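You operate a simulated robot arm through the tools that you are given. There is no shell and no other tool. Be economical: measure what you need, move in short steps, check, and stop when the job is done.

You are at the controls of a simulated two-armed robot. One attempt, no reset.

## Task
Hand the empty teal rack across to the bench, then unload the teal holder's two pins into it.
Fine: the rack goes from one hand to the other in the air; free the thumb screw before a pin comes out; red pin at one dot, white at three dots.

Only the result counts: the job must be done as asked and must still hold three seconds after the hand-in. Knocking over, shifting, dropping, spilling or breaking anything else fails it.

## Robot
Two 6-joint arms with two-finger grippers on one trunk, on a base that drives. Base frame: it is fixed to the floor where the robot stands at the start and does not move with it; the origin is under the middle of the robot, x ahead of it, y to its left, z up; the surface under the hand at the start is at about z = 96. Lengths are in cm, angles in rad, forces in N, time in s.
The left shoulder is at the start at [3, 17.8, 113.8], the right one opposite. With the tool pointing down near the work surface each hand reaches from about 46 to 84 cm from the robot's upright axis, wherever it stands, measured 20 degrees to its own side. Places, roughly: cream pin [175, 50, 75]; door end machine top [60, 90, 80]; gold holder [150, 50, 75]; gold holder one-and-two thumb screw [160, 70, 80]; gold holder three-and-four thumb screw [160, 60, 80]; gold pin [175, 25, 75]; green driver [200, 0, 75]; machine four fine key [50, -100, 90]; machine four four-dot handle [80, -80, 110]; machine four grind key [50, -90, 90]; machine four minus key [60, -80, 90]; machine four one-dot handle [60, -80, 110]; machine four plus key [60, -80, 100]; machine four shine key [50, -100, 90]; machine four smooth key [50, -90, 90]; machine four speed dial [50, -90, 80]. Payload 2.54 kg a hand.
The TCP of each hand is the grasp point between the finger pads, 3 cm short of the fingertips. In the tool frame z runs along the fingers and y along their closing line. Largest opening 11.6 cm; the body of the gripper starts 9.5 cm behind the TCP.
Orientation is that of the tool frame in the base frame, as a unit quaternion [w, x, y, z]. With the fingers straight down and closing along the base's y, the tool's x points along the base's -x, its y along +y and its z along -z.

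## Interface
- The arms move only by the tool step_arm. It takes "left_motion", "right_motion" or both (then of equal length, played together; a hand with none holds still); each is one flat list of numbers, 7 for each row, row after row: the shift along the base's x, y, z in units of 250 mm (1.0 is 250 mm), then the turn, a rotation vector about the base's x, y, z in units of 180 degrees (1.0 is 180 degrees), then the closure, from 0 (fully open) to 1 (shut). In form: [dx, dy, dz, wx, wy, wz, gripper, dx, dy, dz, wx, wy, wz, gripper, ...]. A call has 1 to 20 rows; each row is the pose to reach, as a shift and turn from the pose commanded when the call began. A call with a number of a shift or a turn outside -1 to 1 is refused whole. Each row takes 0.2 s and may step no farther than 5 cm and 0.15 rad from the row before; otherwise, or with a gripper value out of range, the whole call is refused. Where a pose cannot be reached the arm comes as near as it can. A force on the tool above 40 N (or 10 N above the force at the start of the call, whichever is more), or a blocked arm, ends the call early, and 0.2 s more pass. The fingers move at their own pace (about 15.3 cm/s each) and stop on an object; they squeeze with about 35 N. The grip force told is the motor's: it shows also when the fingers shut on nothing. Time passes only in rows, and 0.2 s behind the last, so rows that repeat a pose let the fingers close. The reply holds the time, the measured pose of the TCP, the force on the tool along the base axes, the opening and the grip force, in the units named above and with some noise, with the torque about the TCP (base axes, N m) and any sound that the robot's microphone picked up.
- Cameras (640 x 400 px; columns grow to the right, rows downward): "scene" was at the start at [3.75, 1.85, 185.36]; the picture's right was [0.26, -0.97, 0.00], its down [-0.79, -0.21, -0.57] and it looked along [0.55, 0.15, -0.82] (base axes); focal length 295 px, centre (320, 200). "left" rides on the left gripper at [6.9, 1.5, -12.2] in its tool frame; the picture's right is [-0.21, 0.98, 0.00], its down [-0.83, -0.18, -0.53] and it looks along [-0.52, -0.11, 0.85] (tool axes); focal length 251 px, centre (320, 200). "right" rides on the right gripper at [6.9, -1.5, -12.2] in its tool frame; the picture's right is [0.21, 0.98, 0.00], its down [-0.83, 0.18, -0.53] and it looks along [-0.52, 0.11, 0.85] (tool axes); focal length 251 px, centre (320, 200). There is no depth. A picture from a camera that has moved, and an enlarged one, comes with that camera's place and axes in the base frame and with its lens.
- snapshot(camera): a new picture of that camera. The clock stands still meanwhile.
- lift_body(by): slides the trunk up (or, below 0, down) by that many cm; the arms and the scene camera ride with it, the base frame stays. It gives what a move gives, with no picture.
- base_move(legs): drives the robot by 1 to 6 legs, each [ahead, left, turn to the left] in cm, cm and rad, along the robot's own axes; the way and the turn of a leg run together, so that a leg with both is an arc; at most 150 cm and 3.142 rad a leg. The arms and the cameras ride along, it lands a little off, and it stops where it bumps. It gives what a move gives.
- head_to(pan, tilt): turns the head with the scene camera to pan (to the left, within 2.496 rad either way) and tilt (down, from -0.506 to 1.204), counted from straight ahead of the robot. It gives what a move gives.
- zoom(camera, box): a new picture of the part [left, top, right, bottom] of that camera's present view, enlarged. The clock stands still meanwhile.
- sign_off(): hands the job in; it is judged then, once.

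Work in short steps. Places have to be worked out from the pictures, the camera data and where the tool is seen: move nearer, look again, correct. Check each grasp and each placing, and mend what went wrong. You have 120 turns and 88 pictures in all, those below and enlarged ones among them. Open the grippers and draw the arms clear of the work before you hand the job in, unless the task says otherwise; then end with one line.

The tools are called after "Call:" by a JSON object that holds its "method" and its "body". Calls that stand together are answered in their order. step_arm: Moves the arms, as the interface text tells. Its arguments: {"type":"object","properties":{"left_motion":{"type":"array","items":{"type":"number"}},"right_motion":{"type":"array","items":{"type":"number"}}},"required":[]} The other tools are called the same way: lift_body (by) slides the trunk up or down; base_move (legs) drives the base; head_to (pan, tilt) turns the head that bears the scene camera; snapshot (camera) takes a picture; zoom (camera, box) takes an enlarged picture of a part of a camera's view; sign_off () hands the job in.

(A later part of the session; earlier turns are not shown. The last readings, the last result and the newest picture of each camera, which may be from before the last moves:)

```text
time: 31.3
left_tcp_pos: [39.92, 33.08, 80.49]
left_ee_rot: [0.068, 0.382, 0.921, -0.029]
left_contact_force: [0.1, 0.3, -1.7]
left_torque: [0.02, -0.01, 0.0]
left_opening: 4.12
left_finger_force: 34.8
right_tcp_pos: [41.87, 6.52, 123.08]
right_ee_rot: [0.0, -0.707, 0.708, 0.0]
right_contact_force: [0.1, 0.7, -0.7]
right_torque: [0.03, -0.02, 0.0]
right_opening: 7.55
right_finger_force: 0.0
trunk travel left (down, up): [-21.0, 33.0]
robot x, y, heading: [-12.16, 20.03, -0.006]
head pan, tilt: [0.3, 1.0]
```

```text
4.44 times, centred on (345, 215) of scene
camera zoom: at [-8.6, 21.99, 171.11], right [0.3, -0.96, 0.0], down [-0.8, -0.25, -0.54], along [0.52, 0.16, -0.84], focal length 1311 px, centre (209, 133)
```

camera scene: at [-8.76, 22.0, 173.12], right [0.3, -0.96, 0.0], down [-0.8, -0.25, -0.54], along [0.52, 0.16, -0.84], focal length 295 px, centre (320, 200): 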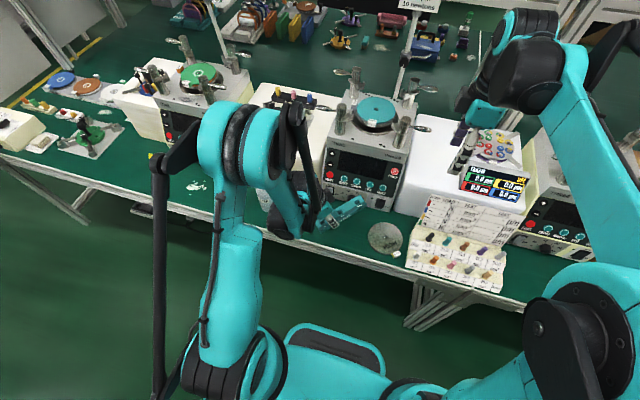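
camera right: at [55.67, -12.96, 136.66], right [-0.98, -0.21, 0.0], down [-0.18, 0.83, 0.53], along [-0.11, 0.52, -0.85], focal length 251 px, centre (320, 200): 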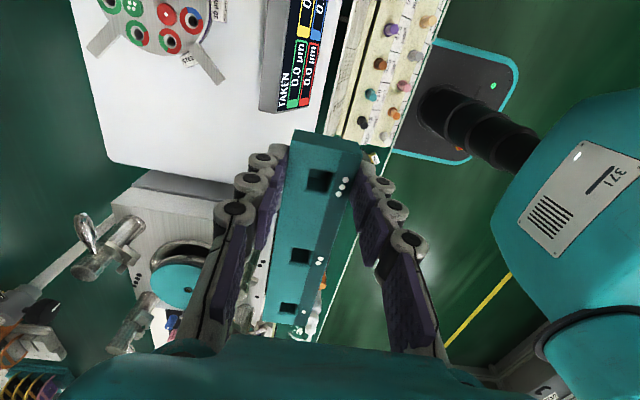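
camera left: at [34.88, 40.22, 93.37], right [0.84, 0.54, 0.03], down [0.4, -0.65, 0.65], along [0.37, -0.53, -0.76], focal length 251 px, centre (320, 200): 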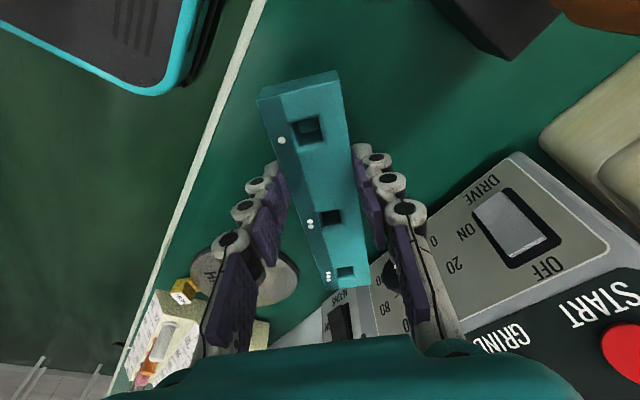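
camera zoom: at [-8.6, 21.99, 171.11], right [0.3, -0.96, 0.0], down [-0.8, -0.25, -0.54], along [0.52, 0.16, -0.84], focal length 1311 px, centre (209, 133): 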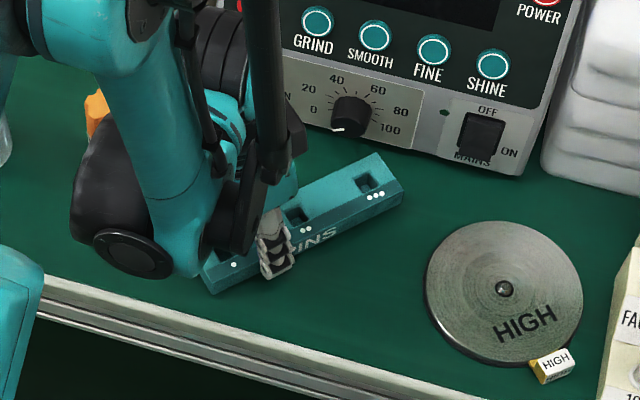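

It's hovering just above the bench. I'll lower in small steps while watching the force.

Call:
{"method": "lift_body", "body": {"by": -0.6}}

Call:
{"method": "lift_body", "body": {"by": -0.4}}

```text
time: 31.9
left_tcp_pos: [39.79, 33.08, 80.0]
left_ee_rot: [0.067, 0.382, 0.921, -0.029]
left_contact_force: [-0.2, -1.3, -0.3]
left_torque: [0.04, 0.04, 0.03]
left_opening: 4.08
left_finger_force: 34.8
right_tcp_pos: [41.95, 6.48, 122.51]
right_ee_rot: [-0.001, -0.707, 0.707, 0.0]
right_contact_force: [-0.6, 0.7, -1.1]
right_torque: [0.02, -0.04, 0.0]
right_opening: 7.53
right_finger_force: 0.0
trunk travel left (down, up): [-20.4, 33.6]
robot x, y, heading: [-12.0, 19.84, 0.001]
head pan, tilt: [0.3, 1.0]
```

```text
time: 32.4
left_tcp_pos: [39.93, 33.01, 79.56]
left_ee_rot: [0.067, 0.382, 0.921, -0.029]
left_contact_force: [3.4, 0.6, 16.2]
left_torque: [0.6, 0.48, -0.1]
left_opening: 4.1
left_finger_force: 35.0
right_tcp_pos: [41.81, 6.41, 122.02]
right_ee_rot: [0.0, 0.707, -0.707, 0.0]
right_contact_force: [-0.9, -0.9, -0.1]
right_torque: [0.01, 0.06, 0.0]
right_opening: 7.53
right_finger_force: 0.1
trunk travel left (down, up): [-20.0, 34.0]
robot x, y, heading: [-12.08, 19.35, -0.001]
head pan, tilt: [0.3, 1.0]
```

Contact with the bench (16 N). I'll release the rack and retreat along the tool axis upward.

Call:
{"method": "step_arm", "body": {"left_motion": [0, 0, 0, 0, 0, 0, 0.55, 0, 0, 0, 0, 0, 0, 0.4, 0, 0, 0, 0, 0, 0, 0.4, -0.02, 0.02, 0.12, 0, 0, 0, 0.4, -0.04, 0.04, 0.27, 0, 0, 0, 0.4, -0.04, 0.04, 0.45, 0, 0, 0, 0.4, -0.04, 0.04, 0.63, 0, 0, 0, 0.4, -0.04, 0.04, 0.8, 0, 0, 0, 0.4]}}

Call:
{"method": "snapshot", "body": {"camera": "left"}}

Call:
{"method": "snapshot", "body": {"camera": "scene"}}

```text
time: 34.2
left_tcp_pos: [38.73, 34.02, 99.64]
left_ee_rot: [0.068, 0.382, 0.921, -0.028]
left_contact_force: [-0.1, -0.2, 0.4]
left_torque: [0.01, -0.02, 0.01]
left_opening: 6.97
left_finger_force: 0.1
right_tcp_pos: [41.71, 6.45, 122.06]
right_ee_rot: [0.0, -0.707, 0.707, 0.001]
right_contact_force: [0.2, 0.1, 0.3]
right_torque: [0.0, 0.0, -0.03]
right_opening: 7.54
right_finger_force: 0.0
trunk travel left (down, up): [-20.0, 34.0]
robot x, y, heading: [-11.95, 19.76, 0.001]
head pan, tilt: [0.3, 1.0]
```

```text
53 pictures are left
camera left: at [33.75, 41.26, 110.54], right [0.84, 0.54, 0.03], down [0.4, -0.65, 0.65], along [0.37, -0.53, -0.76], focal length 251 px, centre (320, 200)
```

left: 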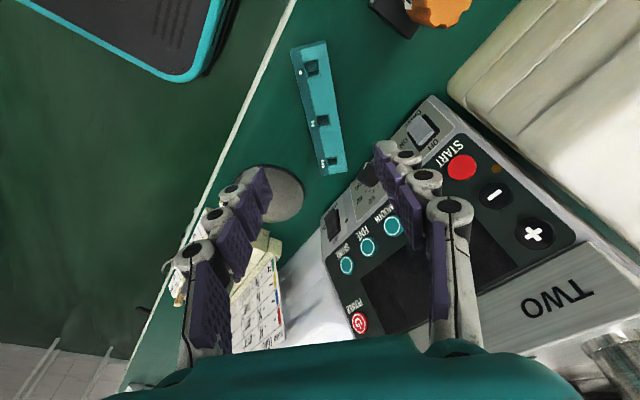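

```text
52 pictures are left
camera scene: at [-8.69, 21.97, 170.12], right [0.3, -0.96, 0.0], down [-0.8, -0.25, -0.54], along [0.52, 0.16, -0.84], focal length 295 px, centre (320, 200)
```

scene: 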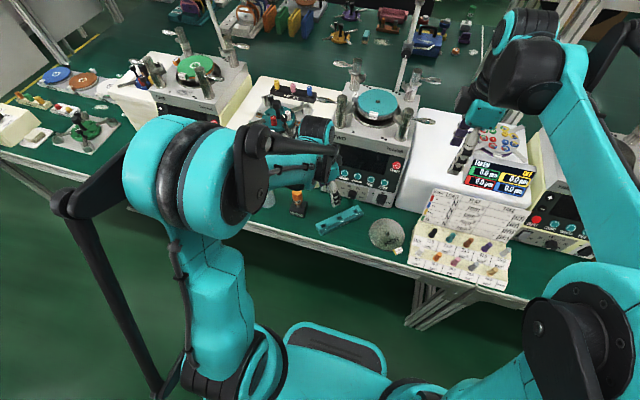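

The rack stands on the bench. Next the holder: raise the trunk, drive forward, and look at it with the scene camera.

Call:
{"method": "lift_body", "body": {"by": 16}}

Call:
{"method": "step_arm", "body": {"left_motion": [0.05, 0.05, 0.05, -0.02, -0.02, 0.02, 0, 0.1, 0.1, 0.1, -0.035, -0.035, 0.05, 0, 0.1, 0.1, 0.1, -0.035, -0.035, 0.05, 0]}}

```text
time: 36.0
left_tcp_pos: [38.88, 34.13, 115.56]
left_ee_rot: [0.067, 0.382, 0.921, -0.028]
left_contact_force: [-0.1, -0.5, 0.0]
left_torque: [-0.01, 0.02, 0.01]
left_opening: 6.96
left_finger_force: 0.1
right_tcp_pos: [41.95, 6.56, 137.98]
right_ee_rot: [0.0, -0.706, 0.708, 0.0]
right_contact_force: [-0.6, 0.7, -0.1]
right_torque: [0.0, 0.0, 0.06]
right_opening: 7.53
right_finger_force: 0.0
trunk travel left (down, up): [-36.0, 18.0]
robot x, y, heading: [-12.24, 19.81, -0.002]
head pan, tilt: [0.3, 1.0]
```

```text
time: 36.8
left_tcp_pos: [41.4, 36.57, 118.04]
left_ee_rot: [0.142, 0.304, 0.941, -0.053]
left_contact_force: [0.1, -0.1, 0.0]
left_torque: [0.03, 0.01, -0.01]
left_opening: 11.62
left_finger_force: 0.0
right_tcp_pos: [41.87, 6.36, 138.01]
right_ee_rot: [0.0, -0.707, 0.707, 0.0]
right_contact_force: [0.1, 0.6, -0.4]
right_torque: [0.01, 0.0, 0.02]
right_opening: 7.53
right_finger_force: 0.1
trunk travel left (down, up): [-36.0, 18.0]
robot x, y, heading: [-12.01, 19.97, 0.002]
head pan, tilt: [0.3, 1.0]
```

I'll drive ahead 8, then square up the left hand (exact correction computed from its quaternion) and place it for viewing the holder at about (50, 61, 122).

Call:
{"method": "base_move", "body": {"legs": [[8, 0, 0]]}}

Call:
{"method": "step_arm", "body": {"left_motion": [0, 0.14, 0.02, 0.0068, 0.0184, 0.0394, 0, 0, 0.28, 0.04, 0.0136, 0.0368, 0.0788, 0, 0, 0.42, 0.08, 0.0204, 0.0552, 0.1182, 0, 0, 0.56, 0.12, 0.0272, 0.0736, 0.1576, 0, 0, 0.7, 0.16, 0.034, 0.092, 0.197, 0, 0, 0.84, 0.16, 0.034, 0.092, 0.197, 0, 0, 0.98, 0.16, 0.034, 0.092, 0.197, 0]}}

Call:
{"method": "snapshot", "body": {"camera": "left"}}

```text
time: 37.9
left_tcp_pos: [49.39, 36.63, 117.92]
left_ee_rot: [0.14, 0.305, 0.941, -0.053]
left_contact_force: [0.8, 0.5, -1.0]
left_torque: [0.03, 0.02, -0.01]
left_opening: 11.59
left_finger_force: 0.2
right_tcp_pos: [50.06, 6.4, 137.98]
right_ee_rot: [0.0, -0.707, 0.707, 0.001]
right_contact_force: [0.8, 0.7, 0.0]
right_torque: [0.01, 0.05, -0.01]
right_opening: 7.54
right_finger_force: 0.1
trunk travel left (down, up): [-36.0, 18.0]
robot x, y, heading: [-4.0, 20.05, 0.004]
head pan, tilt: [0.3, 1.0]
```

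```text
time: 39.5
left_tcp_pos: [49.5, 61.25, 121.89]
left_ee_rot: [-0.001, 0.001, 1.0, -0.001]
left_contact_force: [0.7, 0.5, -0.4]
left_torque: [-0.02, -0.01, -0.02]
left_opening: 11.6
left_finger_force: 0.2
right_tcp_pos: [49.96, 6.56, 138.1]
right_ee_rot: [0.0, 0.707, -0.707, 0.001]
right_contact_force: [-0.2, 0.3, -0.3]
right_torque: [-0.02, 0.04, 0.02]
right_opening: 7.54
right_finger_force: 0.1
trunk travel left (down, up): [-36.0, 18.0]
robot x, y, heading: [-3.89, 19.69, 0.004]
head pan, tilt: [0.3, 1.0]
```

```text
51 pictures are left
camera left: at [42.59, 62.82, 133.97], right [0.22, 0.98, 0.0], down [0.83, -0.18, 0.53], along [0.52, -0.12, -0.85], focal length 251 px, centre (320, 200)
```

left: 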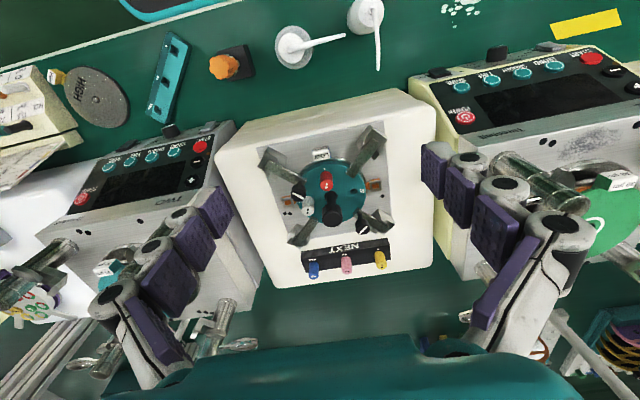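

Call:
{"method": "zoom", "body": {"camera": "left", "box": [250, 130, 410, 280]}}

Call:
{"method": "zoom", "body": {"camera": "scene", "box": [220, 60, 340, 150]}}

```text
2.67 times, centred on (330, 205) of left
camera zoom: at [42.59, 62.82, 133.97], right [0.22, 0.98, 0.0], down [0.83, -0.18, 0.53], along [0.52, -0.12, -0.85], focal length 670 px, centre (293, 187)
```

zoom: 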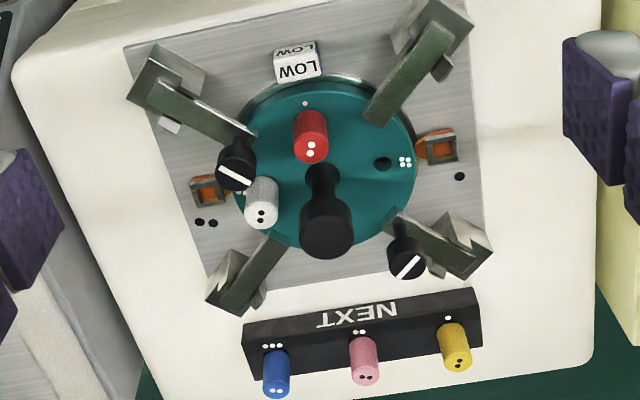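

```text
4.44 times, centred on (280, 105) of scene
camera zoom: at [-0.46, 22.18, 186.11], right [0.3, -0.96, 0.0], down [-0.8, -0.25, -0.54], along [0.52, 0.16, -0.84], focal length 1311 px, centre (498, 622)
```

zoom: 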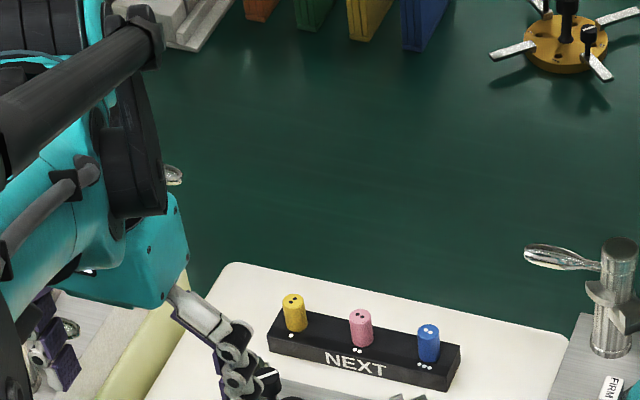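

The layout is clear: red in the one-dot hole (59.8, 59.8), white in the two-dot hole (63.4, 56.1), with the one-and-two thumb screw at about (59.4, 55.9, 103). I'll hover over the screw with the fingers closing radially (yaw −45°).

Call:
{"method": "step_arm", "body": {"left_motion": [0.066, -0.036, -0.05, 0, 0, -0.0417, 0.3, 0.132, -0.072, -0.1, 0, 0, -0.0833, 0.5, 0.198, -0.107, -0.15, 0, 0, -0.125, 0.6, 0.264, -0.143, -0.2, 0, 0, -0.1667, 0.6, 0.33, -0.178, -0.25, 0, 0, -0.2083, 0.6, 0.396, -0.214, -0.3, 0, 0, -0.25, 0.6, 0.396, -0.214, -0.36, 0, 0, -0.25, 0.6]}}

Call:
{"method": "zoom", "body": {"camera": "left", "box": [200, 60, 440, 240]}}

```text
time: 41.1
left_tcp_pos: [59.37, 55.83, 113.05]
left_ee_rot: [-0.001, 0.386, 0.923, -0.001]
left_contact_force: [-0.1, 0.3, 0.0]
left_torque: [0.0, 0.0, -0.02]
left_opening: 4.65
left_finger_force: 0.0
right_tcp_pos: [49.89, 6.49, 138.06]
right_ee_rot: [0.001, -0.707, 0.707, 0.0]
right_contact_force: [-0.5, 0.2, 0.3]
right_torque: [0.02, 0.0, 0.0]
right_opening: 7.56
right_finger_force: 0.0
trunk travel left (down, up): [-36.0, 18.0]
robot x, y, heading: [-4.14, 20.2, -0.001]
head pan, tilt: [0.3, 1.0]
```

```text
2.22 times, centred on (320, 150) of left
camera zoom: at [55.57, 61.74, 125.07], right [0.84, 0.53, 0.0], down [0.45, -0.71, 0.53], along [0.28, -0.45, -0.85], focal length 559 px, centre (320, 311)
```

zoom: 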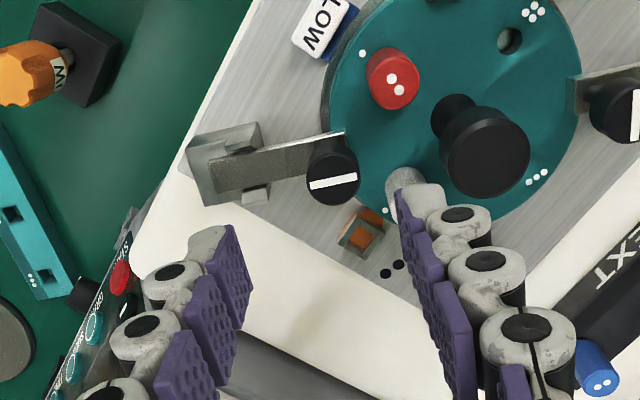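

The screw's white line lies along its arm (about 45°), while the other, unused screw's line is crosswise, presumably free: a quarter turn. Knob centre is about (59.7, 55.8, 103.4), diameter 2.1. I'll descend with a 3.6 cm opening.

Call:
{"method": "step_arm", "body": {"left_motion": [0.013, 0, -0.1, 0, 0, 0, 0.69, 0.013, 0, -0.2, 0, 0, 0, 0.69, 0.013, 0, -0.27, 0, 0, 0, 0.69, 0.013, 0, -0.325, 0, 0, 0, 0.69, 0.013, 0, -0.325, 0, 0, 0, 0.69]}}

Call:
{"method": "zoom", "body": {"camera": "left", "box": [200, 60, 440, 240]}}

```text
time: 42.3
left_tcp_pos: [59.56, 55.88, 104.87]
left_ee_rot: [-0.001, 0.384, 0.923, -0.001]
left_contact_force: [-0.6, -0.3, 0.7]
left_torque: [0.01, 0.0, 0.0]
left_opening: 3.59
left_finger_force: 0.0
right_tcp_pos: [49.86, 6.49, 138.05]
right_ee_rot: [0.0, 0.707, -0.707, -0.001]
right_contact_force: [0.0, -0.1, 0.2]
right_torque: [0.02, -0.06, -0.03]
right_opening: 7.55
right_finger_force: 0.1
trunk travel left (down, up): [-36.0, 18.0]
robot x, y, heading: [-4.19, 19.58, 0.003]
head pan, tilt: [0.3, 1.0]
```

```text
2.22 times, centred on (320, 150) of left
camera zoom: at [55.76, 61.74, 117.01], right [0.84, 0.54, 0.0], down [0.45, -0.71, 0.53], along [0.28, -0.45, -0.85], focal length 559 px, centre (320, 311)
```

zoom: 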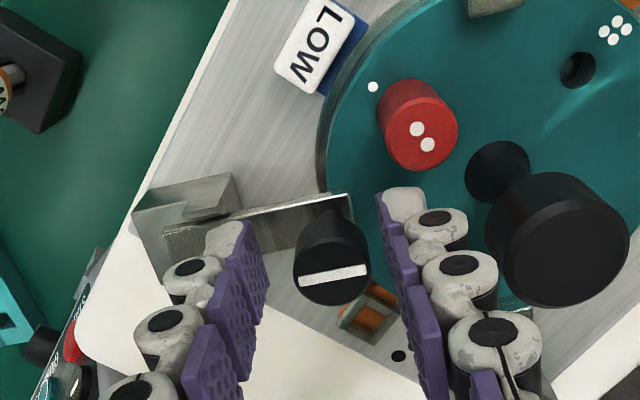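

The knob is between the fingers, offset about 0.2 cm. I'll nudge and close on it.

Call:
{"method": "step_arm", "body": {"left_motion": [0.005, 0.005, -0.01, 0, 0, 0, 0.69, 0.005, 0.005, -0.01, 0, 0, 0, 0.8, 0.005, 0.005, -0.01, 0, 0, 0, 0.9, 0.005, 0.005, -0.01, 0, 0, 0, 1, 0.005, 0.005, -0.01, 0, 0, 0, 1]}}

```text
time: 43.5
left_tcp_pos: [59.76, 55.97, 104.72]
left_ee_rot: [-0.001, 0.384, 0.923, -0.001]
left_contact_force: [-0.3, 0.2, 0.9]
left_torque: [0.02, -0.02, 0.05]
left_opening: 2.04
left_finger_force: 34.9
right_tcp_pos: [49.87, 6.5, 138.16]
right_ee_rot: [0.0, -0.707, 0.707, 0.0]
right_contact_force: [-0.4, 0.0, -0.8]
right_torque: [0.02, 0.0, -0.02]
right_opening: 7.53
right_finger_force: 0.1
trunk travel left (down, up): [-36.0, 18.0]
robot x, y, heading: [-3.87, 20.13, 0.001]
head pan, tilt: [0.3, 1.0]
```

Gripped firmly with low side force. I'll turn counter-clockwise 45° first and read the torque.

Call:
{"method": "step_arm", "body": {"left_motion": [0, 0, 0, 0, 0, 0.0417, 1, 0, 0, 0, 0, 0, 0.0833, 1, 0, 0, 0, 0, 0, 0.125, 1, 0, 0, 0, 0, 0, 0.1667, 1, 0, 0, 0, 0, 0, 0.2083, 1, 0, 0, 0, 0, 0, 0.25, 1]}}

Call:
{"method": "zoom", "body": {"camera": "left", "box": [200, 60, 440, 240]}}

```text
time: 44.9
left_tcp_pos: [59.68, 55.87, 104.73]
left_ee_rot: [-0.001, 0.002, 1.0, -0.002]
left_contact_force: [-5.1, -4.8, -0.6]
left_torque: [-0.15, 0.29, -0.02]
left_opening: 2.07
left_finger_force: 34.7
right_tcp_pos: [49.9, 6.49, 138.07]
right_ee_rot: [0.0, 0.708, -0.707, 0.0]
right_contact_force: [0.3, -0.6, 0.0]
right_torque: [0.01, -0.03, 0.01]
right_opening: 7.53
right_finger_force: 0.0
trunk travel left (down, up): [-36.0, 18.0]
robot x, y, heading: [-4.11, 19.64, 0.004]
head pan, tilt: [0.3, 1.0]
```

```text
2.22 times, centred on (320, 150) of left
camera zoom: at [52.79, 57.36, 116.73], right [0.22, 0.98, 0.0], down [0.83, -0.18, 0.53], along [0.52, -0.12, -0.85], focal length 559 px, centre (320, 311)
```

zoom: 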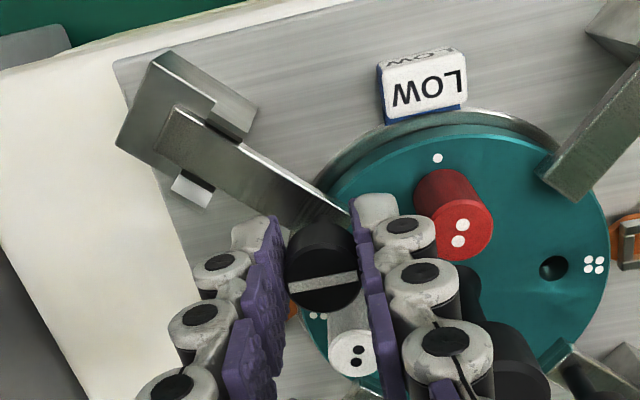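

The knob turns with the grip. I'll continue another 50°.

Call:
{"method": "step_arm", "body": {"left_motion": [0, 0, 0, 0, 0, 0.0417, 1, 0, 0, 0, 0, 0, 0.0833, 1, 0, 0, 0, 0, 0, 0.125, 1, 0, 0, 0, 0, 0, 0.1667, 1, 0, 0, 0, 0, 0, 0.2083, 1, 0, 0, 0, 0, 0, 0.25, 1, 0, 0, 0, 0, 0, 0.28, 1]}}

Call:
{"method": "zoom", "body": {"camera": "left", "box": [200, 60, 440, 240]}}

```text
time: 46.5
left_tcp_pos: [59.83, 55.6, 104.75]
left_ee_rot: [0.0, -0.425, 0.905, -0.001]
left_contact_force: [1.2, -18.6, 0.4]
left_torque: [-0.7, 0.13, -0.54]
left_opening: 2.05
left_finger_force: 34.8
right_tcp_pos: [49.84, 6.25, 137.95]
right_ee_rot: [0.0, -0.707, 0.707, 0.001]
right_contact_force: [0.1, -0.5, -0.5]
right_torque: [0.05, -0.03, 0.01]
right_opening: 7.54
right_finger_force: 0.0
trunk travel left (down, up): [-36.0, 18.0]
robot x, y, heading: [-4.24, 20.2, 0.001]
head pan, tilt: [0.3, 1.0]
```

```text
2.22 times, centred on (320, 150) of left
camera zoom: at [54.2, 51.28, 116.79], right [-0.61, 0.79, 0.0], down [0.67, 0.52, 0.53], along [0.42, 0.33, -0.85], focal length 559 px, centre (320, 311)
```

zoom: 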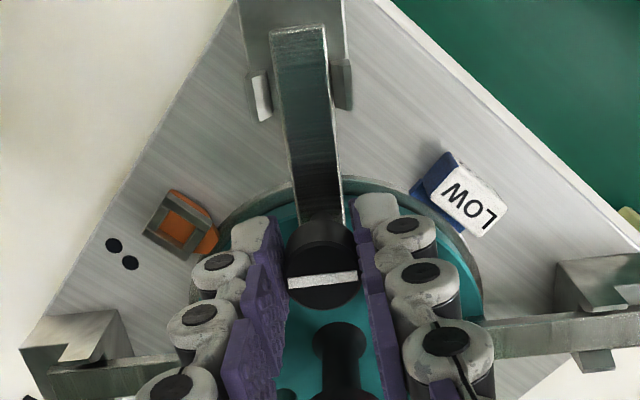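

The line is now crosswise and the torque rises (-0.54 N m), so it seems to be at its stop. I'll open slightly, lift off and look.

Call:
{"method": "step_arm", "body": {"left_motion": [0, 0, 0, 0, 0, -0.01, 1, 0, 0, 0, 0, 0, -0.01, 0.78, 0, 0, 0, 0, 0, -0.01, 0.7, 0, 0, 0.1, 0, 0, -0.01, 0.7, 0, 0, 0.25, 0, 0, -0.01, 0.7, -0.1, 0, 0.4, 0, 0, -0.04, 0.7, -0.2, 0, 0.5, 0, 0, -0.08, 0.7, -0.3, 0.05, 0.55, 0, 0, -0.12, 0.7, -0.35, 0.1, 0.55, 0, 0, -0.16, 0.7, -0.35, 0.15, 0.55, 0, 0, -0.2, 0.7, -0.35, 0.18, 0.55, 0, 0, -0.24, 0.7, -0.35, 0.2, 0.55, 0, 0, -0.28, 0.7]}}

Call:
{"method": "zoom", "body": {"camera": "left", "box": [220, 130, 420, 280]}}

```text
time: 49.1
left_tcp_pos: [50.91, 60.94, 118.37]
left_ee_rot: [0.0, 0.003, 1.0, -0.001]
left_contact_force: [0.5, 0.1, 0.2]
left_torque: [0.01, -0.03, 0.03]
left_opening: 3.46
left_finger_force: 0.2
right_tcp_pos: [49.88, 6.46, 137.99]
right_ee_rot: [0.0, -0.707, 0.707, 0.0]
right_contact_force: [-0.3, 0.5, -0.5]
right_torque: [-0.02, -0.01, 0.0]
right_opening: 7.53
right_finger_force: 0.1
trunk travel left (down, up): [-36.0, 18.0]
robot x, y, heading: [-4.19, 20.26, -0.001]
head pan, tilt: [0.3, 1.0]
```

```text
2.67 times, centred on (320, 205) of left
camera zoom: at [44.06, 62.49, 130.43], right [0.22, 0.98, 0.0], down [0.83, -0.18, 0.53], along [0.52, -0.12, -0.85], focal length 670 px, centre (320, 187)
```

zoom: 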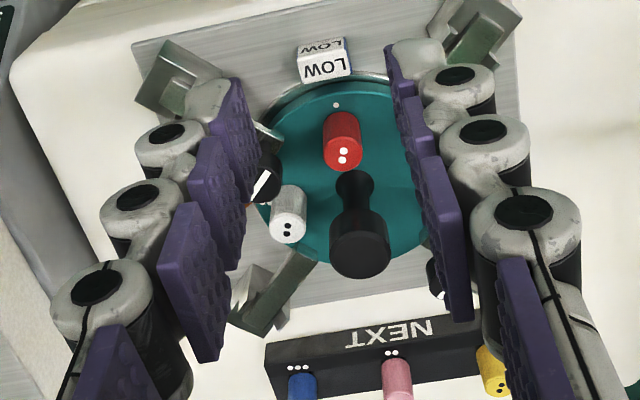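

The screw now stands crosswise like the free one. Next the red pin: descend with closing along y, opening 3.6, biased 0.4 toward +y to keep clear of the knob.

Call:
{"method": "step_arm", "body": {"left_motion": [0.15, -0.01, -0.05, 0, 0, 0, 0.69, 0.3, -0.02, -0.12, 0, 0, 0, 0.69, 0.356, -0.026, -0.28, 0, 0, 0, 0.69, 0.356, -0.026, -0.42, 0, 0, 0, 0.69, 0.356, -0.026, -0.42, 0, 0, 0, 0.69]}}

Call:
{"method": "zoom", "body": {"camera": "left", "box": [200, 60, 440, 240]}}

```text
time: 50.3
left_tcp_pos: [59.78, 60.15, 107.89]
left_ee_rot: [-0.002, 0.002, 1.0, 0.0]
left_contact_force: [0.1, -0.1, 0.3]
left_torque: [0.05, -0.07, 0.0]
left_opening: 3.61
left_finger_force: 0.1
right_tcp_pos: [49.81, 6.39, 138.12]
right_ee_rot: [0.0, -0.707, 0.707, 0.0]
right_contact_force: [-0.8, 0.4, -0.4]
right_torque: [0.03, -0.01, 0.0]
right_opening: 7.56
right_finger_force: 0.0
trunk travel left (down, up): [-36.0, 18.0]
robot x, y, heading: [-4.38, 20.01, -0.0]
head pan, tilt: [0.3, 1.0]
```

```text
2.22 times, centred on (320, 150) of left
camera zoom: at [52.88, 61.74, 119.97], right [0.22, 0.98, 0.0], down [0.83, -0.18, 0.53], along [0.52, -0.12, -0.85], focal length 559 px, centre (320, 311)
```

zoom: 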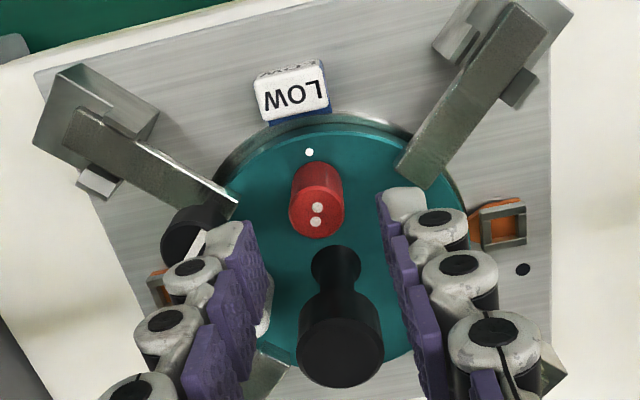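

Pin at about (60, 59.95), diameter 1.85; clearances are good. I'll descend to z 103.

Call:
{"method": "step_arm", "body": {"left_motion": [0.008, 0, -0.08, 0, 0, 0, 0.69, 0.008, 0, -0.15, 0, 0, 0, 0.69, 0.008, 0, -0.196, 0, 0, 0, 0.69, 0.008, 0, -0.196, 0, 0, 0, 0.69]}}

Call:
{"method": "zoom", "body": {"camera": "left", "box": [200, 60, 440, 240]}}

```text
time: 51.3
left_tcp_pos: [59.94, 60.3, 103.01]
left_ee_rot: [-0.001, 0.002, 1.0, -0.001]
left_contact_force: [-0.4, 1.2, 0.1]
left_torque: [0.03, -0.01, 0.01]
left_opening: 3.56
left_finger_force: 0.0
right_tcp_pos: [49.91, 6.54, 138.12]
right_ee_rot: [-0.001, -0.707, 0.708, 0.0]
right_contact_force: [-0.3, 0.5, 0.3]
right_torque: [-0.03, 0.0, 0.0]
right_opening: 7.51
right_finger_force: 0.0
trunk travel left (down, up): [-36.0, 18.0]
robot x, y, heading: [-3.87, 19.75, 0.002]
head pan, tilt: [0.3, 1.0]
```

```text
2.22 times, centred on (320, 150) of left
camera zoom: at [53.12, 61.82, 115.07], right [0.22, 0.98, 0.0], down [0.83, -0.18, 0.53], along [0.52, -0.12, -0.85], focal length 559 px, centre (320, 311)
```

zoom: 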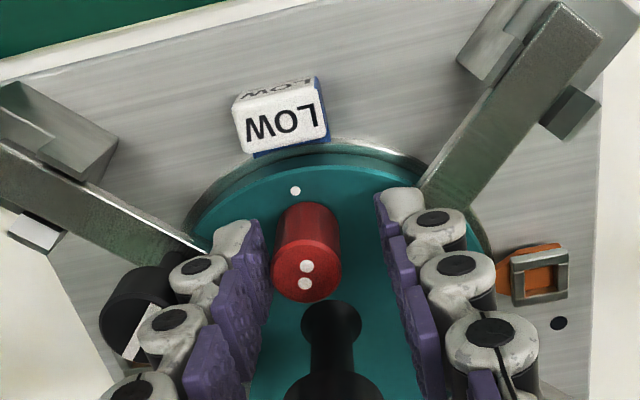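

I'll close while shifting −0.35 in y to centre on the pin.

Call:
{"method": "step_arm", "body": {"left_motion": [0, -0.007, 0, 0, 0, 0, 0.76, 0, -0.014, 0, 0, 0, 0, 0.82, 0, -0.014, 0, 0, 0, 0, 0.9, 0, -0.014, 0, 0, 0, 0, 1, 0, -0.014, 0, 0, 0, 0, 1]}}

```text
time: 52.5
left_tcp_pos: [59.98, 59.92, 102.96]
left_ee_rot: [0.0, 0.002, 1.0, -0.001]
left_contact_force: [0.2, 1.3, 0.1]
left_torque: [0.04, -0.01, 0.0]
left_opening: 1.8
left_finger_force: 34.4
right_tcp_pos: [49.89, 6.34, 138.03]
right_ee_rot: [0.0, 0.707, -0.707, 0.0]
right_contact_force: [0.7, -1.3, 0.4]
right_torque: [-0.03, 0.02, 0.0]
right_opening: 7.53
right_finger_force: 0.2
trunk travel left (down, up): [-36.0, 18.0]
robot x, y, heading: [-3.95, 20.0, 0.002]
head pan, tilt: [0.3, 1.0]
```

Gripped at 1.8 cm with almost no side force. I'll pull up just 0.4 cm and check the force, in case the screw isn't free.

Call:
{"method": "step_arm", "body": {"left_motion": [0, 0, 0.008, 0, 0, 0, 1, 0, 0, 0.016, 0, 0, 0, 1]}}

```text
time: 53.1
left_tcp_pos: [59.99, 59.89, 103.36]
left_ee_rot: [-0.001, 0.002, 1.0, -0.001]
left_contact_force: [0.9, 0.1, -0.6]
left_torque: [0.0, -0.01, 0.0]
left_opening: 1.81
left_finger_force: 34.9
right_tcp_pos: [50.0, 6.42, 138.09]
right_ee_rot: [0.001, 0.707, -0.707, 0.0]
right_contact_force: [0.0, -0.1, 0.6]
right_torque: [0.01, -0.01, 0.03]
right_opening: 7.54
right_finger_force: 0.1
trunk travel left (down, up): [-36.0, 18.0]
robot x, y, heading: [-4.09, 19.51, 0.002]
head pan, tilt: [0.3, 1.0]
```

No resistance: the pin is free. I'll lift it fully out and look.

Call:
{"method": "step_arm", "body": {"left_motion": [0, 0, 0.06, 0, 0, 0, 1, 0, 0, 0.14, 0, 0, 0, 1, 0, 0, 0.25, 0, 0, 0, 1, 0, 0, 0.4, 0, 0, 0, 1, 0, 0, 0.55, 0, 0, 0, 1]}}

Call:
{"method": "zoom", "body": {"camera": "left", "box": [200, 60, 440, 240]}}

```text
time: 54.3
left_tcp_pos: [60.01, 59.86, 117.25]
left_ee_rot: [-0.002, 0.001, 1.0, 0.0]
left_contact_force: [-0.8, -0.5, -0.2]
left_torque: [-0.02, 0.01, 0.02]
left_opening: 1.79
left_finger_force: 35.2
right_tcp_pos: [49.88, 6.45, 138.17]
right_ee_rot: [-0.001, 0.707, -0.707, -0.001]
right_contact_force: [0.8, -0.5, -0.7]
right_torque: [0.01, -0.01, 0.01]
right_opening: 7.54
right_finger_force: 0.1
trunk travel left (down, up): [-36.0, 18.0]
robot x, y, heading: [-3.66, 19.93, -0.001]
head pan, tilt: [0.3, 1.0]
```

```text
2.22 times, centred on (320, 150) of left
camera zoom: at [53.14, 61.42, 129.32], right [0.22, 0.98, 0.0], down [0.83, -0.18, 0.53], along [0.52, -0.12, -0.85], focal length 559 px, centre (320, 311)
```

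zoom: 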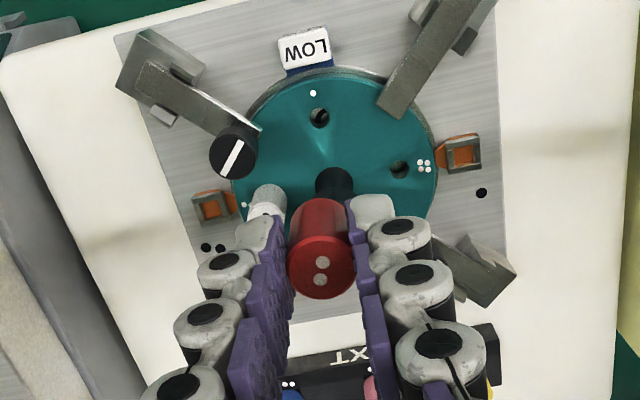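

The red pin is out and held; the holder hasn't shifted. I'll drive back 10 and then move the left hand over the rack's one-dot socket, high up.

Call:
{"method": "base_move", "body": {"legs": [[-10, 0, 0]]}}

Call:
{"method": "step_arm", "body": {"left_motion": [-0.08, -0.16, 0, 0, 0, 0, 1, -0.16, -0.32, 0, 0, 0, 0, 1, -0.24, -0.48, 0, 0, 0, 0, 1, -0.32, -0.64, 0, 0, 0, 0, 1, -0.4, -0.8, 0, 0, 0, 0, 1, -0.46, -0.97, 0, 0, 0, 0, 1]}}

Call:
{"method": "lift_body", "body": {"by": -17}}

Call:
{"method": "snapshot", "body": {"camera": "left"}}

```text
time: 55.4
left_tcp_pos: [50.0, 59.97, 117.18]
left_ee_rot: [-0.001, 0.001, 1.0, -0.001]
left_contact_force: [-0.3, -0.5, 0.4]
left_torque: [0.01, 0.0, -0.03]
left_opening: 1.78
left_finger_force: 34.8
right_tcp_pos: [39.82, 6.53, 138.21]
right_ee_rot: [0.0, 0.708, -0.706, 0.0]
right_contact_force: [-0.3, 0.5, 0.5]
right_torque: [0.02, -0.06, -0.01]
right_opening: 7.55
right_finger_force: 0.1
trunk travel left (down, up): [-36.0, 18.0]
robot x, y, heading: [-14.21, 20.07, 0.004]
head pan, tilt: [0.3, 1.0]
```

```text
time: 56.8
left_tcp_pos: [38.48, 35.57, 117.15]
left_ee_rot: [-0.001, 0.0, 1.0, -0.001]
left_contact_force: [-0.2, -0.2, -0.3]
left_torque: [0.02, 0.0, -0.01]
left_opening: 1.8
left_finger_force: 35.2
right_tcp_pos: [39.8, 6.37, 138.03]
right_ee_rot: [-0.001, 0.708, -0.706, -0.001]
right_contact_force: [0.1, -0.5, 0.3]
right_torque: [0.02, -0.03, 0.03]
right_opening: 7.53
right_finger_force: 0.1
trunk travel left (down, up): [-36.0, 18.0]
robot x, y, heading: [-13.57, 19.78, 0.003]
head pan, tilt: [0.3, 1.0]
```

```text
time: 58.8
left_tcp_pos: [38.54, 35.77, 100.11]
left_ee_rot: [-0.001, 0.001, 1.0, -0.001]
left_contact_force: [-0.4, 0.7, -0.7]
left_torque: [0.01, 0.02, 0.02]
left_opening: 1.83
left_finger_force: 35.1
right_tcp_pos: [39.85, 6.43, 121.09]
right_ee_rot: [0.0, 0.708, -0.707, 0.0]
right_contact_force: [-0.4, -0.5, -0.8]
right_torque: [0.03, -0.03, 0.01]
right_opening: 7.55
right_finger_force: 0.0
trunk travel left (down, up): [-19.0, 35.0]
robot x, y, heading: [-13.9, 19.98, 0.002]
head pan, tilt: [0.3, 1.0]
```

```text
40 pictures are left
camera left: at [31.67, 37.29, 112.27], right [0.22, 0.98, 0.0], down [0.83, -0.18, 0.53], along [0.52, -0.12, -0.85], focal length 251 px, centre (320, 200)
```

left: 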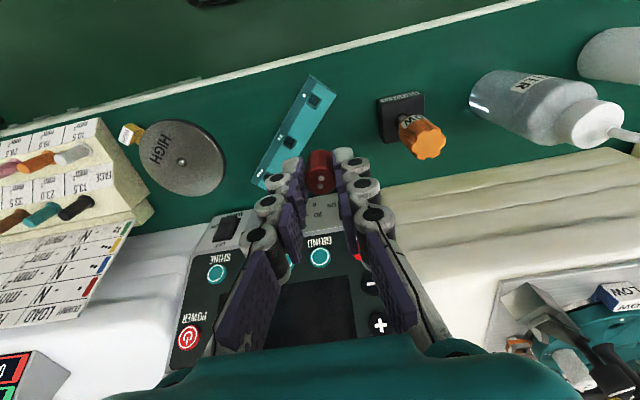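

The one-dot socket works out at (37.6, 35.3), top z about 79.4. I'll move above it, to z 90, and zoom.

Call:
{"method": "step_arm", "body": {"left_motion": [-0.036, -0.016, -0.1, 0, 0, 0, 1, -0.036, -0.016, -0.25, 0, 0, 0, 1, -0.036, -0.016, -0.4, 0, 0, 0, 1, -0.036, -0.016, -0.4, 0, 0, 0, 1]}}

Call:
{"method": "zoom", "body": {"camera": "left", "box": [200, 60, 440, 240]}}

Call:
{"method": "zoom", "body": {"camera": "scene", "box": [290, 170, 410, 270]}}

```text
time: 59.8
left_tcp_pos: [37.62, 35.37, 90.22]
left_ee_rot: [-0.001, 0.001, 1.0, -0.001]
left_contact_force: [0.4, -0.5, -0.9]
left_torque: [0.02, -0.02, 0.03]
left_opening: 1.79
left_finger_force: 35.1
right_tcp_pos: [39.8, 6.53, 121.2]
right_ee_rot: [0.0, 0.708, -0.706, 0.0]
right_contact_force: [-0.4, 0.3, 0.2]
right_torque: [-0.05, -0.03, 0.02]
right_opening: 7.5
right_finger_force: 0.1
trunk travel left (down, up): [-19.0, 35.0]
robot x, y, heading: [-13.93, 19.66, -0.002]
head pan, tilt: [0.3, 1.0]
```

```text
2.22 times, centred on (320, 150) of left
camera zoom: at [30.77, 36.94, 102.23], right [0.22, 0.98, 0.0], down [0.83, -0.18, 0.53], along [0.52, -0.12, -0.85], focal length 559 px, centre (320, 311)
```

zoom: 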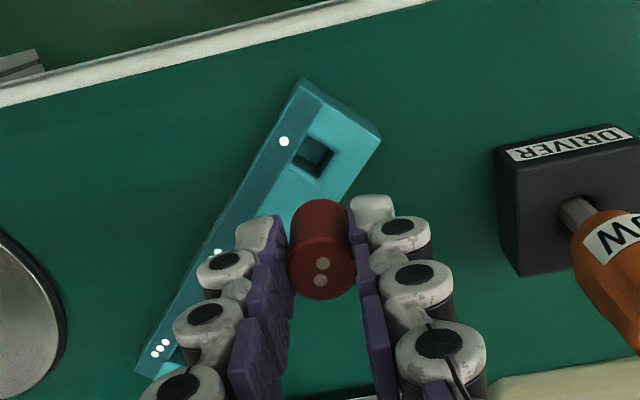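

```text
4.00 times, centred on (350, 220) of scene
camera zoom: at [-10.62, 21.99, 169.12], right [0.3, -0.95, 0.0], down [-0.8, -0.25, -0.54], along [0.52, 0.16, -0.84], focal length 1180 px, centre (200, 120)
```

zoom: 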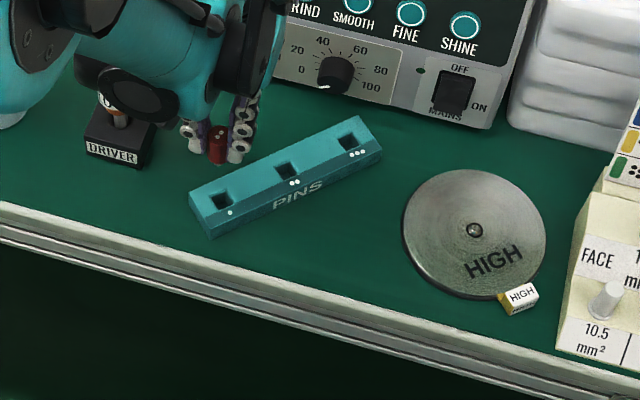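

Both cameras agree on the one-dot socket at (37.45, 35.05). I'll correct and lower, stopping on contact.

Call:
{"method": "step_arm", "body": {"left_motion": [-0.005, -0.012, -0.05, 0, 0, 0, 1, -0.005, -0.012, -0.1, 0, 0, 0, 1, -0.005, -0.012, -0.13, 0, 0, 0, 1, -0.005, -0.012, -0.13, 0, 0, 0, 1]}}

Call:
{"method": "zoom", "body": {"camera": "left", "box": [200, 60, 440, 240]}}

Call:
{"method": "zoom", "body": {"camera": "scene", "box": [310, 190, 390, 260]}}

```text
time: 60.8
left_tcp_pos: [37.57, 35.04, 86.91]
left_ee_rot: [-0.001, 0.0, 1.0, 0.0]
left_contact_force: [0.1, 0.0, -0.2]
left_torque: [-0.02, -0.03, -0.02]
left_opening: 1.79
left_finger_force: 34.9
right_tcp_pos: [39.88, 6.47, 121.1]
right_ee_rot: [0.0, 0.707, -0.707, 0.0]
right_contact_force: [-0.1, -0.1, 0.0]
right_torque: [0.01, 0.0, 0.01]
right_opening: 7.52
right_finger_force: 0.0
trunk travel left (down, up): [-19.0, 35.0]
robot x, y, heading: [-14.15, 20.02, 0.004]
head pan, tilt: [0.3, 1.0]
```

```text
2.22 times, centred on (320, 150) of left
camera zoom: at [30.68, 36.6, 98.97], right [0.22, 0.98, 0.0], down [0.83, -0.18, 0.53], along [0.52, -0.12, -0.85], focal length 559 px, centre (320, 311)
```

zoom: 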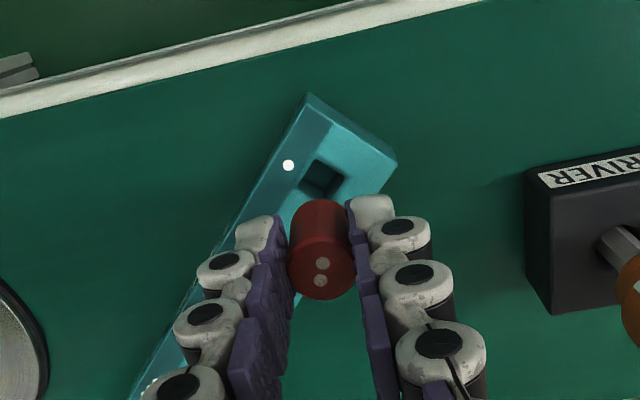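

```text
5.71 times, centred on (350, 225) of scene
camera zoom: at [-10.56, 22.0, 169.11], right [0.3, -0.95, 0.0], down [-0.8, -0.25, -0.54], along [0.52, 0.16, -0.84], focal length 1686 px, centre (149, 57)
```

zoom: 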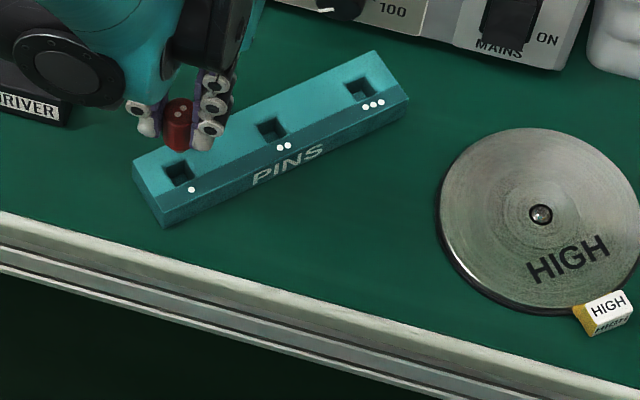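

I want to know the pin's lower end (a stem?) before inserting. A tighter zoom.

Call:
{"method": "zoom", "body": {"camera": "scene", "box": [322, 196, 352, 224]}}

```text
14.29 times, centred on (337, 210) of scene
camera zoom: at [-10.56, 22.0, 169.11], right [0.3, -0.95, 0.0], down [-0.8, -0.25, -0.54], along [0.52, 0.16, -0.84], focal length 4215 px, centre (77, 57)
```

zoom: 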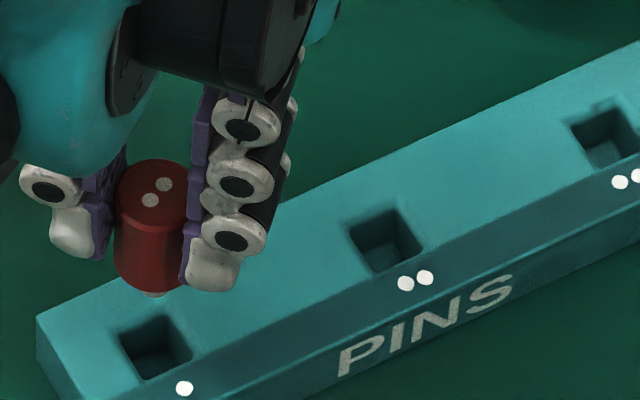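

A thin stem sticks out below the head, so the head will rest on the rack top at TCP z about 84. Relative offsets from both cameras suggest a −0.15 x, −0.05 y correction; lowering to 85.6.

Call:
{"method": "step_arm", "body": {"left_motion": [-0.006, -0.002, 0, 0, 0, 0, 1, -0.006, -0.002, -0.025, 0, 0, 0, 1, -0.006, -0.002, -0.052, 0, 0, 0, 1, -0.006, -0.002, -0.052, 0, 0, 0, 1]}}

Call:
{"method": "zoom", "body": {"camera": "scene", "box": [322, 196, 352, 224]}}

Call:
{"method": "zoom", "body": {"camera": "left", "box": [260, 60, 380, 200]}}

```text
time: 61.8
left_tcp_pos: [37.45, 35.1, 85.64]
left_ee_rot: [0.0, 0.002, 1.0, -0.002]
left_contact_force: [-0.5, 0.1, -0.2]
left_torque: [0.01, 0.0, -0.01]
left_opening: 1.8
left_finger_force: 34.9
right_tcp_pos: [39.9, 6.51, 121.13]
right_ee_rot: [0.0, 0.708, -0.706, 0.0]
right_contact_force: [-0.2, 0.5, 0.4]
right_torque: [0.03, 0.01, -0.02]
right_opening: 7.55
right_finger_force: 0.1
trunk travel left (down, up): [-19.0, 35.0]
robot x, y, heading: [-13.8, 19.56, 0.002]
head pan, tilt: [0.3, 1.0]
```

```text
14.29 times, centred on (337, 210) of scene
camera zoom: at [-10.56, 21.99, 169.11], right [0.3, -0.95, 0.0], down [-0.8, -0.25, -0.54], along [0.52, 0.16, -0.84], focal length 4215 px, centre (77, 57)
```

zoom: 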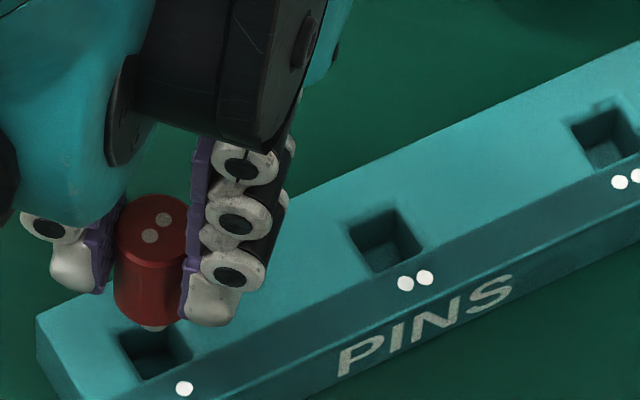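

```text
2.86 times, centred on (320, 130) of left
camera zoom: at [30.5, 36.54, 97.67], right [0.22, 0.98, 0.0], down [0.83, -0.18, 0.53], along [0.52, -0.12, -0.85], focal length 718 px, centre (320, 400)
```

zoom: 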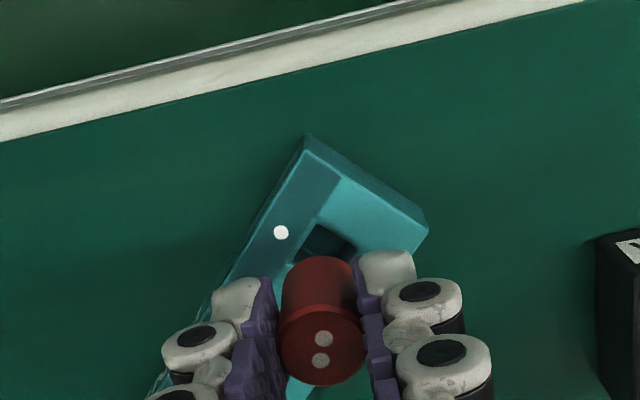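

Alignment looks good in both views. I'll lower to about 84.0.

Call:
{"method": "step_arm", "body": {"left_motion": [0, 0, -0.02, 0, 0, 0, 1, 0, 0, -0.04, 0, 0, 0, 1, 0, 0, -0.056, 0, 0, 0, 1, 0, 0, -0.064, 0, 0, 0, 1]}}

Call:
{"method": "zoom", "body": {"camera": "scene", "box": [322, 196, 352, 224]}}

```text
time: 62.8
left_tcp_pos: [37.44, 35.06, 83.93]
left_ee_rot: [0.0, 0.001, 1.0, -0.001]
left_contact_force: [-0.3, 0.1, -1.0]
left_torque: [-0.01, -0.02, 0.01]
left_opening: 1.77
left_finger_force: 34.9
right_tcp_pos: [39.81, 6.5, 121.1]
right_ee_rot: [-0.001, 0.707, -0.707, 0.001]
right_contact_force: [0.2, 0.0, -0.1]
right_torque: [-0.03, 0.03, 0.0]
right_opening: 7.55
right_finger_force: 0.1
trunk travel left (down, up): [-19.0, 35.0]
robot x, y, heading: [-13.87, 19.8, 0.005]
head pan, tilt: [0.3, 1.0]
```

```text
14.29 times, centred on (337, 210) of scene
camera zoom: at [-10.55, 21.99, 169.11], right [0.3, -0.95, 0.0], down [-0.8, -0.25, -0.54], along [0.52, 0.16, -0.84], focal length 4215 px, centre (77, 57)
```

zoom: 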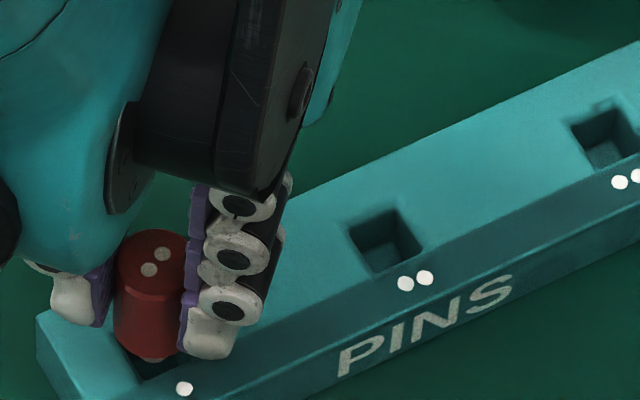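

No contact yet. I'll lower another 0.6 and check.

Call:
{"method": "step_arm", "body": {"left_motion": [0, 0, -0.008, 0, 0, 0, 1, 0, 0, -0.016, 0, 0, 0, 1, 0, 0, -0.024, 0, 0, 0, 1]}}

Call:
{"method": "zoom", "body": {"camera": "scene", "box": [322, 196, 352, 224]}}

```text
time: 63.6
left_tcp_pos: [37.37, 35.02, 83.41]
left_ee_rot: [-0.001, 0.0, 1.0, -0.001]
left_contact_force: [0.8, -0.7, 0.0]
left_torque: [0.04, -0.02, 0.01]
left_opening: 1.8
left_finger_force: 34.5
right_tcp_pos: [39.89, 6.44, 121.08]
right_ee_rot: [-0.001, 0.708, -0.706, 0.0]
right_contact_force: [0.6, -0.7, 0.7]
right_torque: [-0.01, 0.02, 0.01]
right_opening: 7.53
right_finger_force: 0.0
trunk travel left (down, up): [-19.0, 35.0]
robot x, y, heading: [-14.08, 19.79, 0.0]
head pan, tilt: [0.3, 1.0]
```

```text
14.29 times, centred on (337, 210) of scene
camera zoom: at [-10.54, 21.99, 169.11], right [0.3, -0.95, 0.0], down [-0.8, -0.25, -0.54], along [0.52, 0.16, -0.84], focal length 4215 px, centre (77, 57)
```

zoom: 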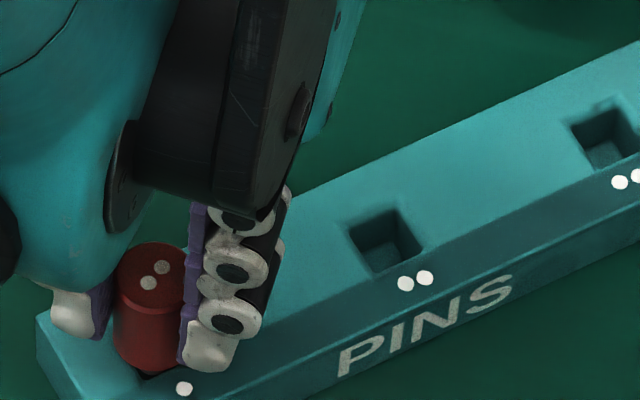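

The stem has gone into the socket and the head is just above the rack. I'll lower a bit more until it seats.

Call:
{"method": "step_arm", "body": {"left_motion": [0, 0, -0.01, 0, 0, 0, 1, 0, 0, -0.018, 0, 0, 0, 1]}}

```text
time: 64.2
left_tcp_pos: [37.3, 34.98, 82.93]
left_ee_rot: [-0.001, 0.001, 1.0, -0.001]
left_contact_force: [0.2, -0.2, -0.7]
left_torque: [0.03, -0.04, 0.0]
left_opening: 1.81
left_finger_force: 34.6
right_tcp_pos: [39.92, 6.53, 121.08]
right_ee_rot: [0.001, 0.708, -0.706, 0.0]
right_contact_force: [-0.8, 1.1, -0.4]
right_torque: [0.03, 0.01, -0.04]
right_opening: 7.54
right_finger_force: 0.1
trunk travel left (down, up): [-19.0, 35.0]
robot x, y, heading: [-13.93, 20.51, -0.001]
head pan, tilt: [0.3, 1.0]
```

Still no contact. Another 0.4.

Call:
{"method": "step_arm", "body": {"left_motion": [0, 0, -0.008, 0, 0, 0, 1, 0, 0, -0.016, 0, 0, 0, 1]}}

Call:
{"method": "zoom", "body": {"camera": "scene", "box": [322, 196, 352, 224]}}

```text
time: 64.8
left_tcp_pos: [37.34, 34.95, 82.5]
left_ee_rot: [0.0, 0.002, 1.0, -0.001]
left_contact_force: [0.8, 0.5, 6.6]
left_torque: [0.0, -0.07, 0.0]
left_opening: 1.77
left_finger_force: 34.9
right_tcp_pos: [39.93, 6.47, 121.08]
right_ee_rot: [0.001, 0.708, -0.707, -0.001]
right_contact_force: [-0.3, -0.2, 0.0]
right_torque: [-0.01, -0.02, -0.03]
right_opening: 7.55
right_finger_force: 0.1
trunk travel left (down, up): [-19.0, 35.0]
robot x, y, heading: [-13.94, 19.78, 0.002]
head pan, tilt: [0.3, 1.0]
```

```text
14.29 times, centred on (337, 210) of scene
camera zoom: at [-10.61, 21.97, 169.12], right [0.3, -0.95, 0.0], down [-0.8, -0.25, -0.54], along [0.52, 0.16, -0.84], focal length 4215 px, centre (77, 57)
```

zoom: 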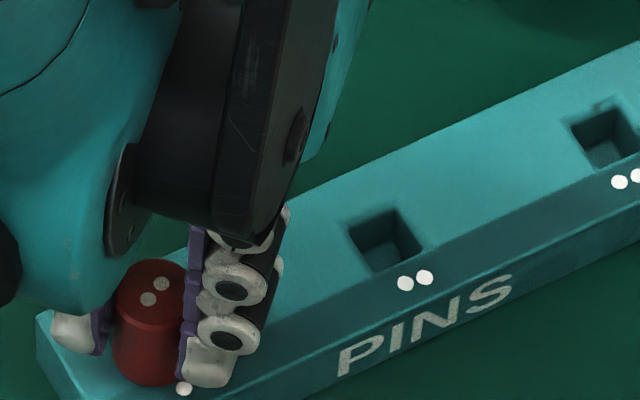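

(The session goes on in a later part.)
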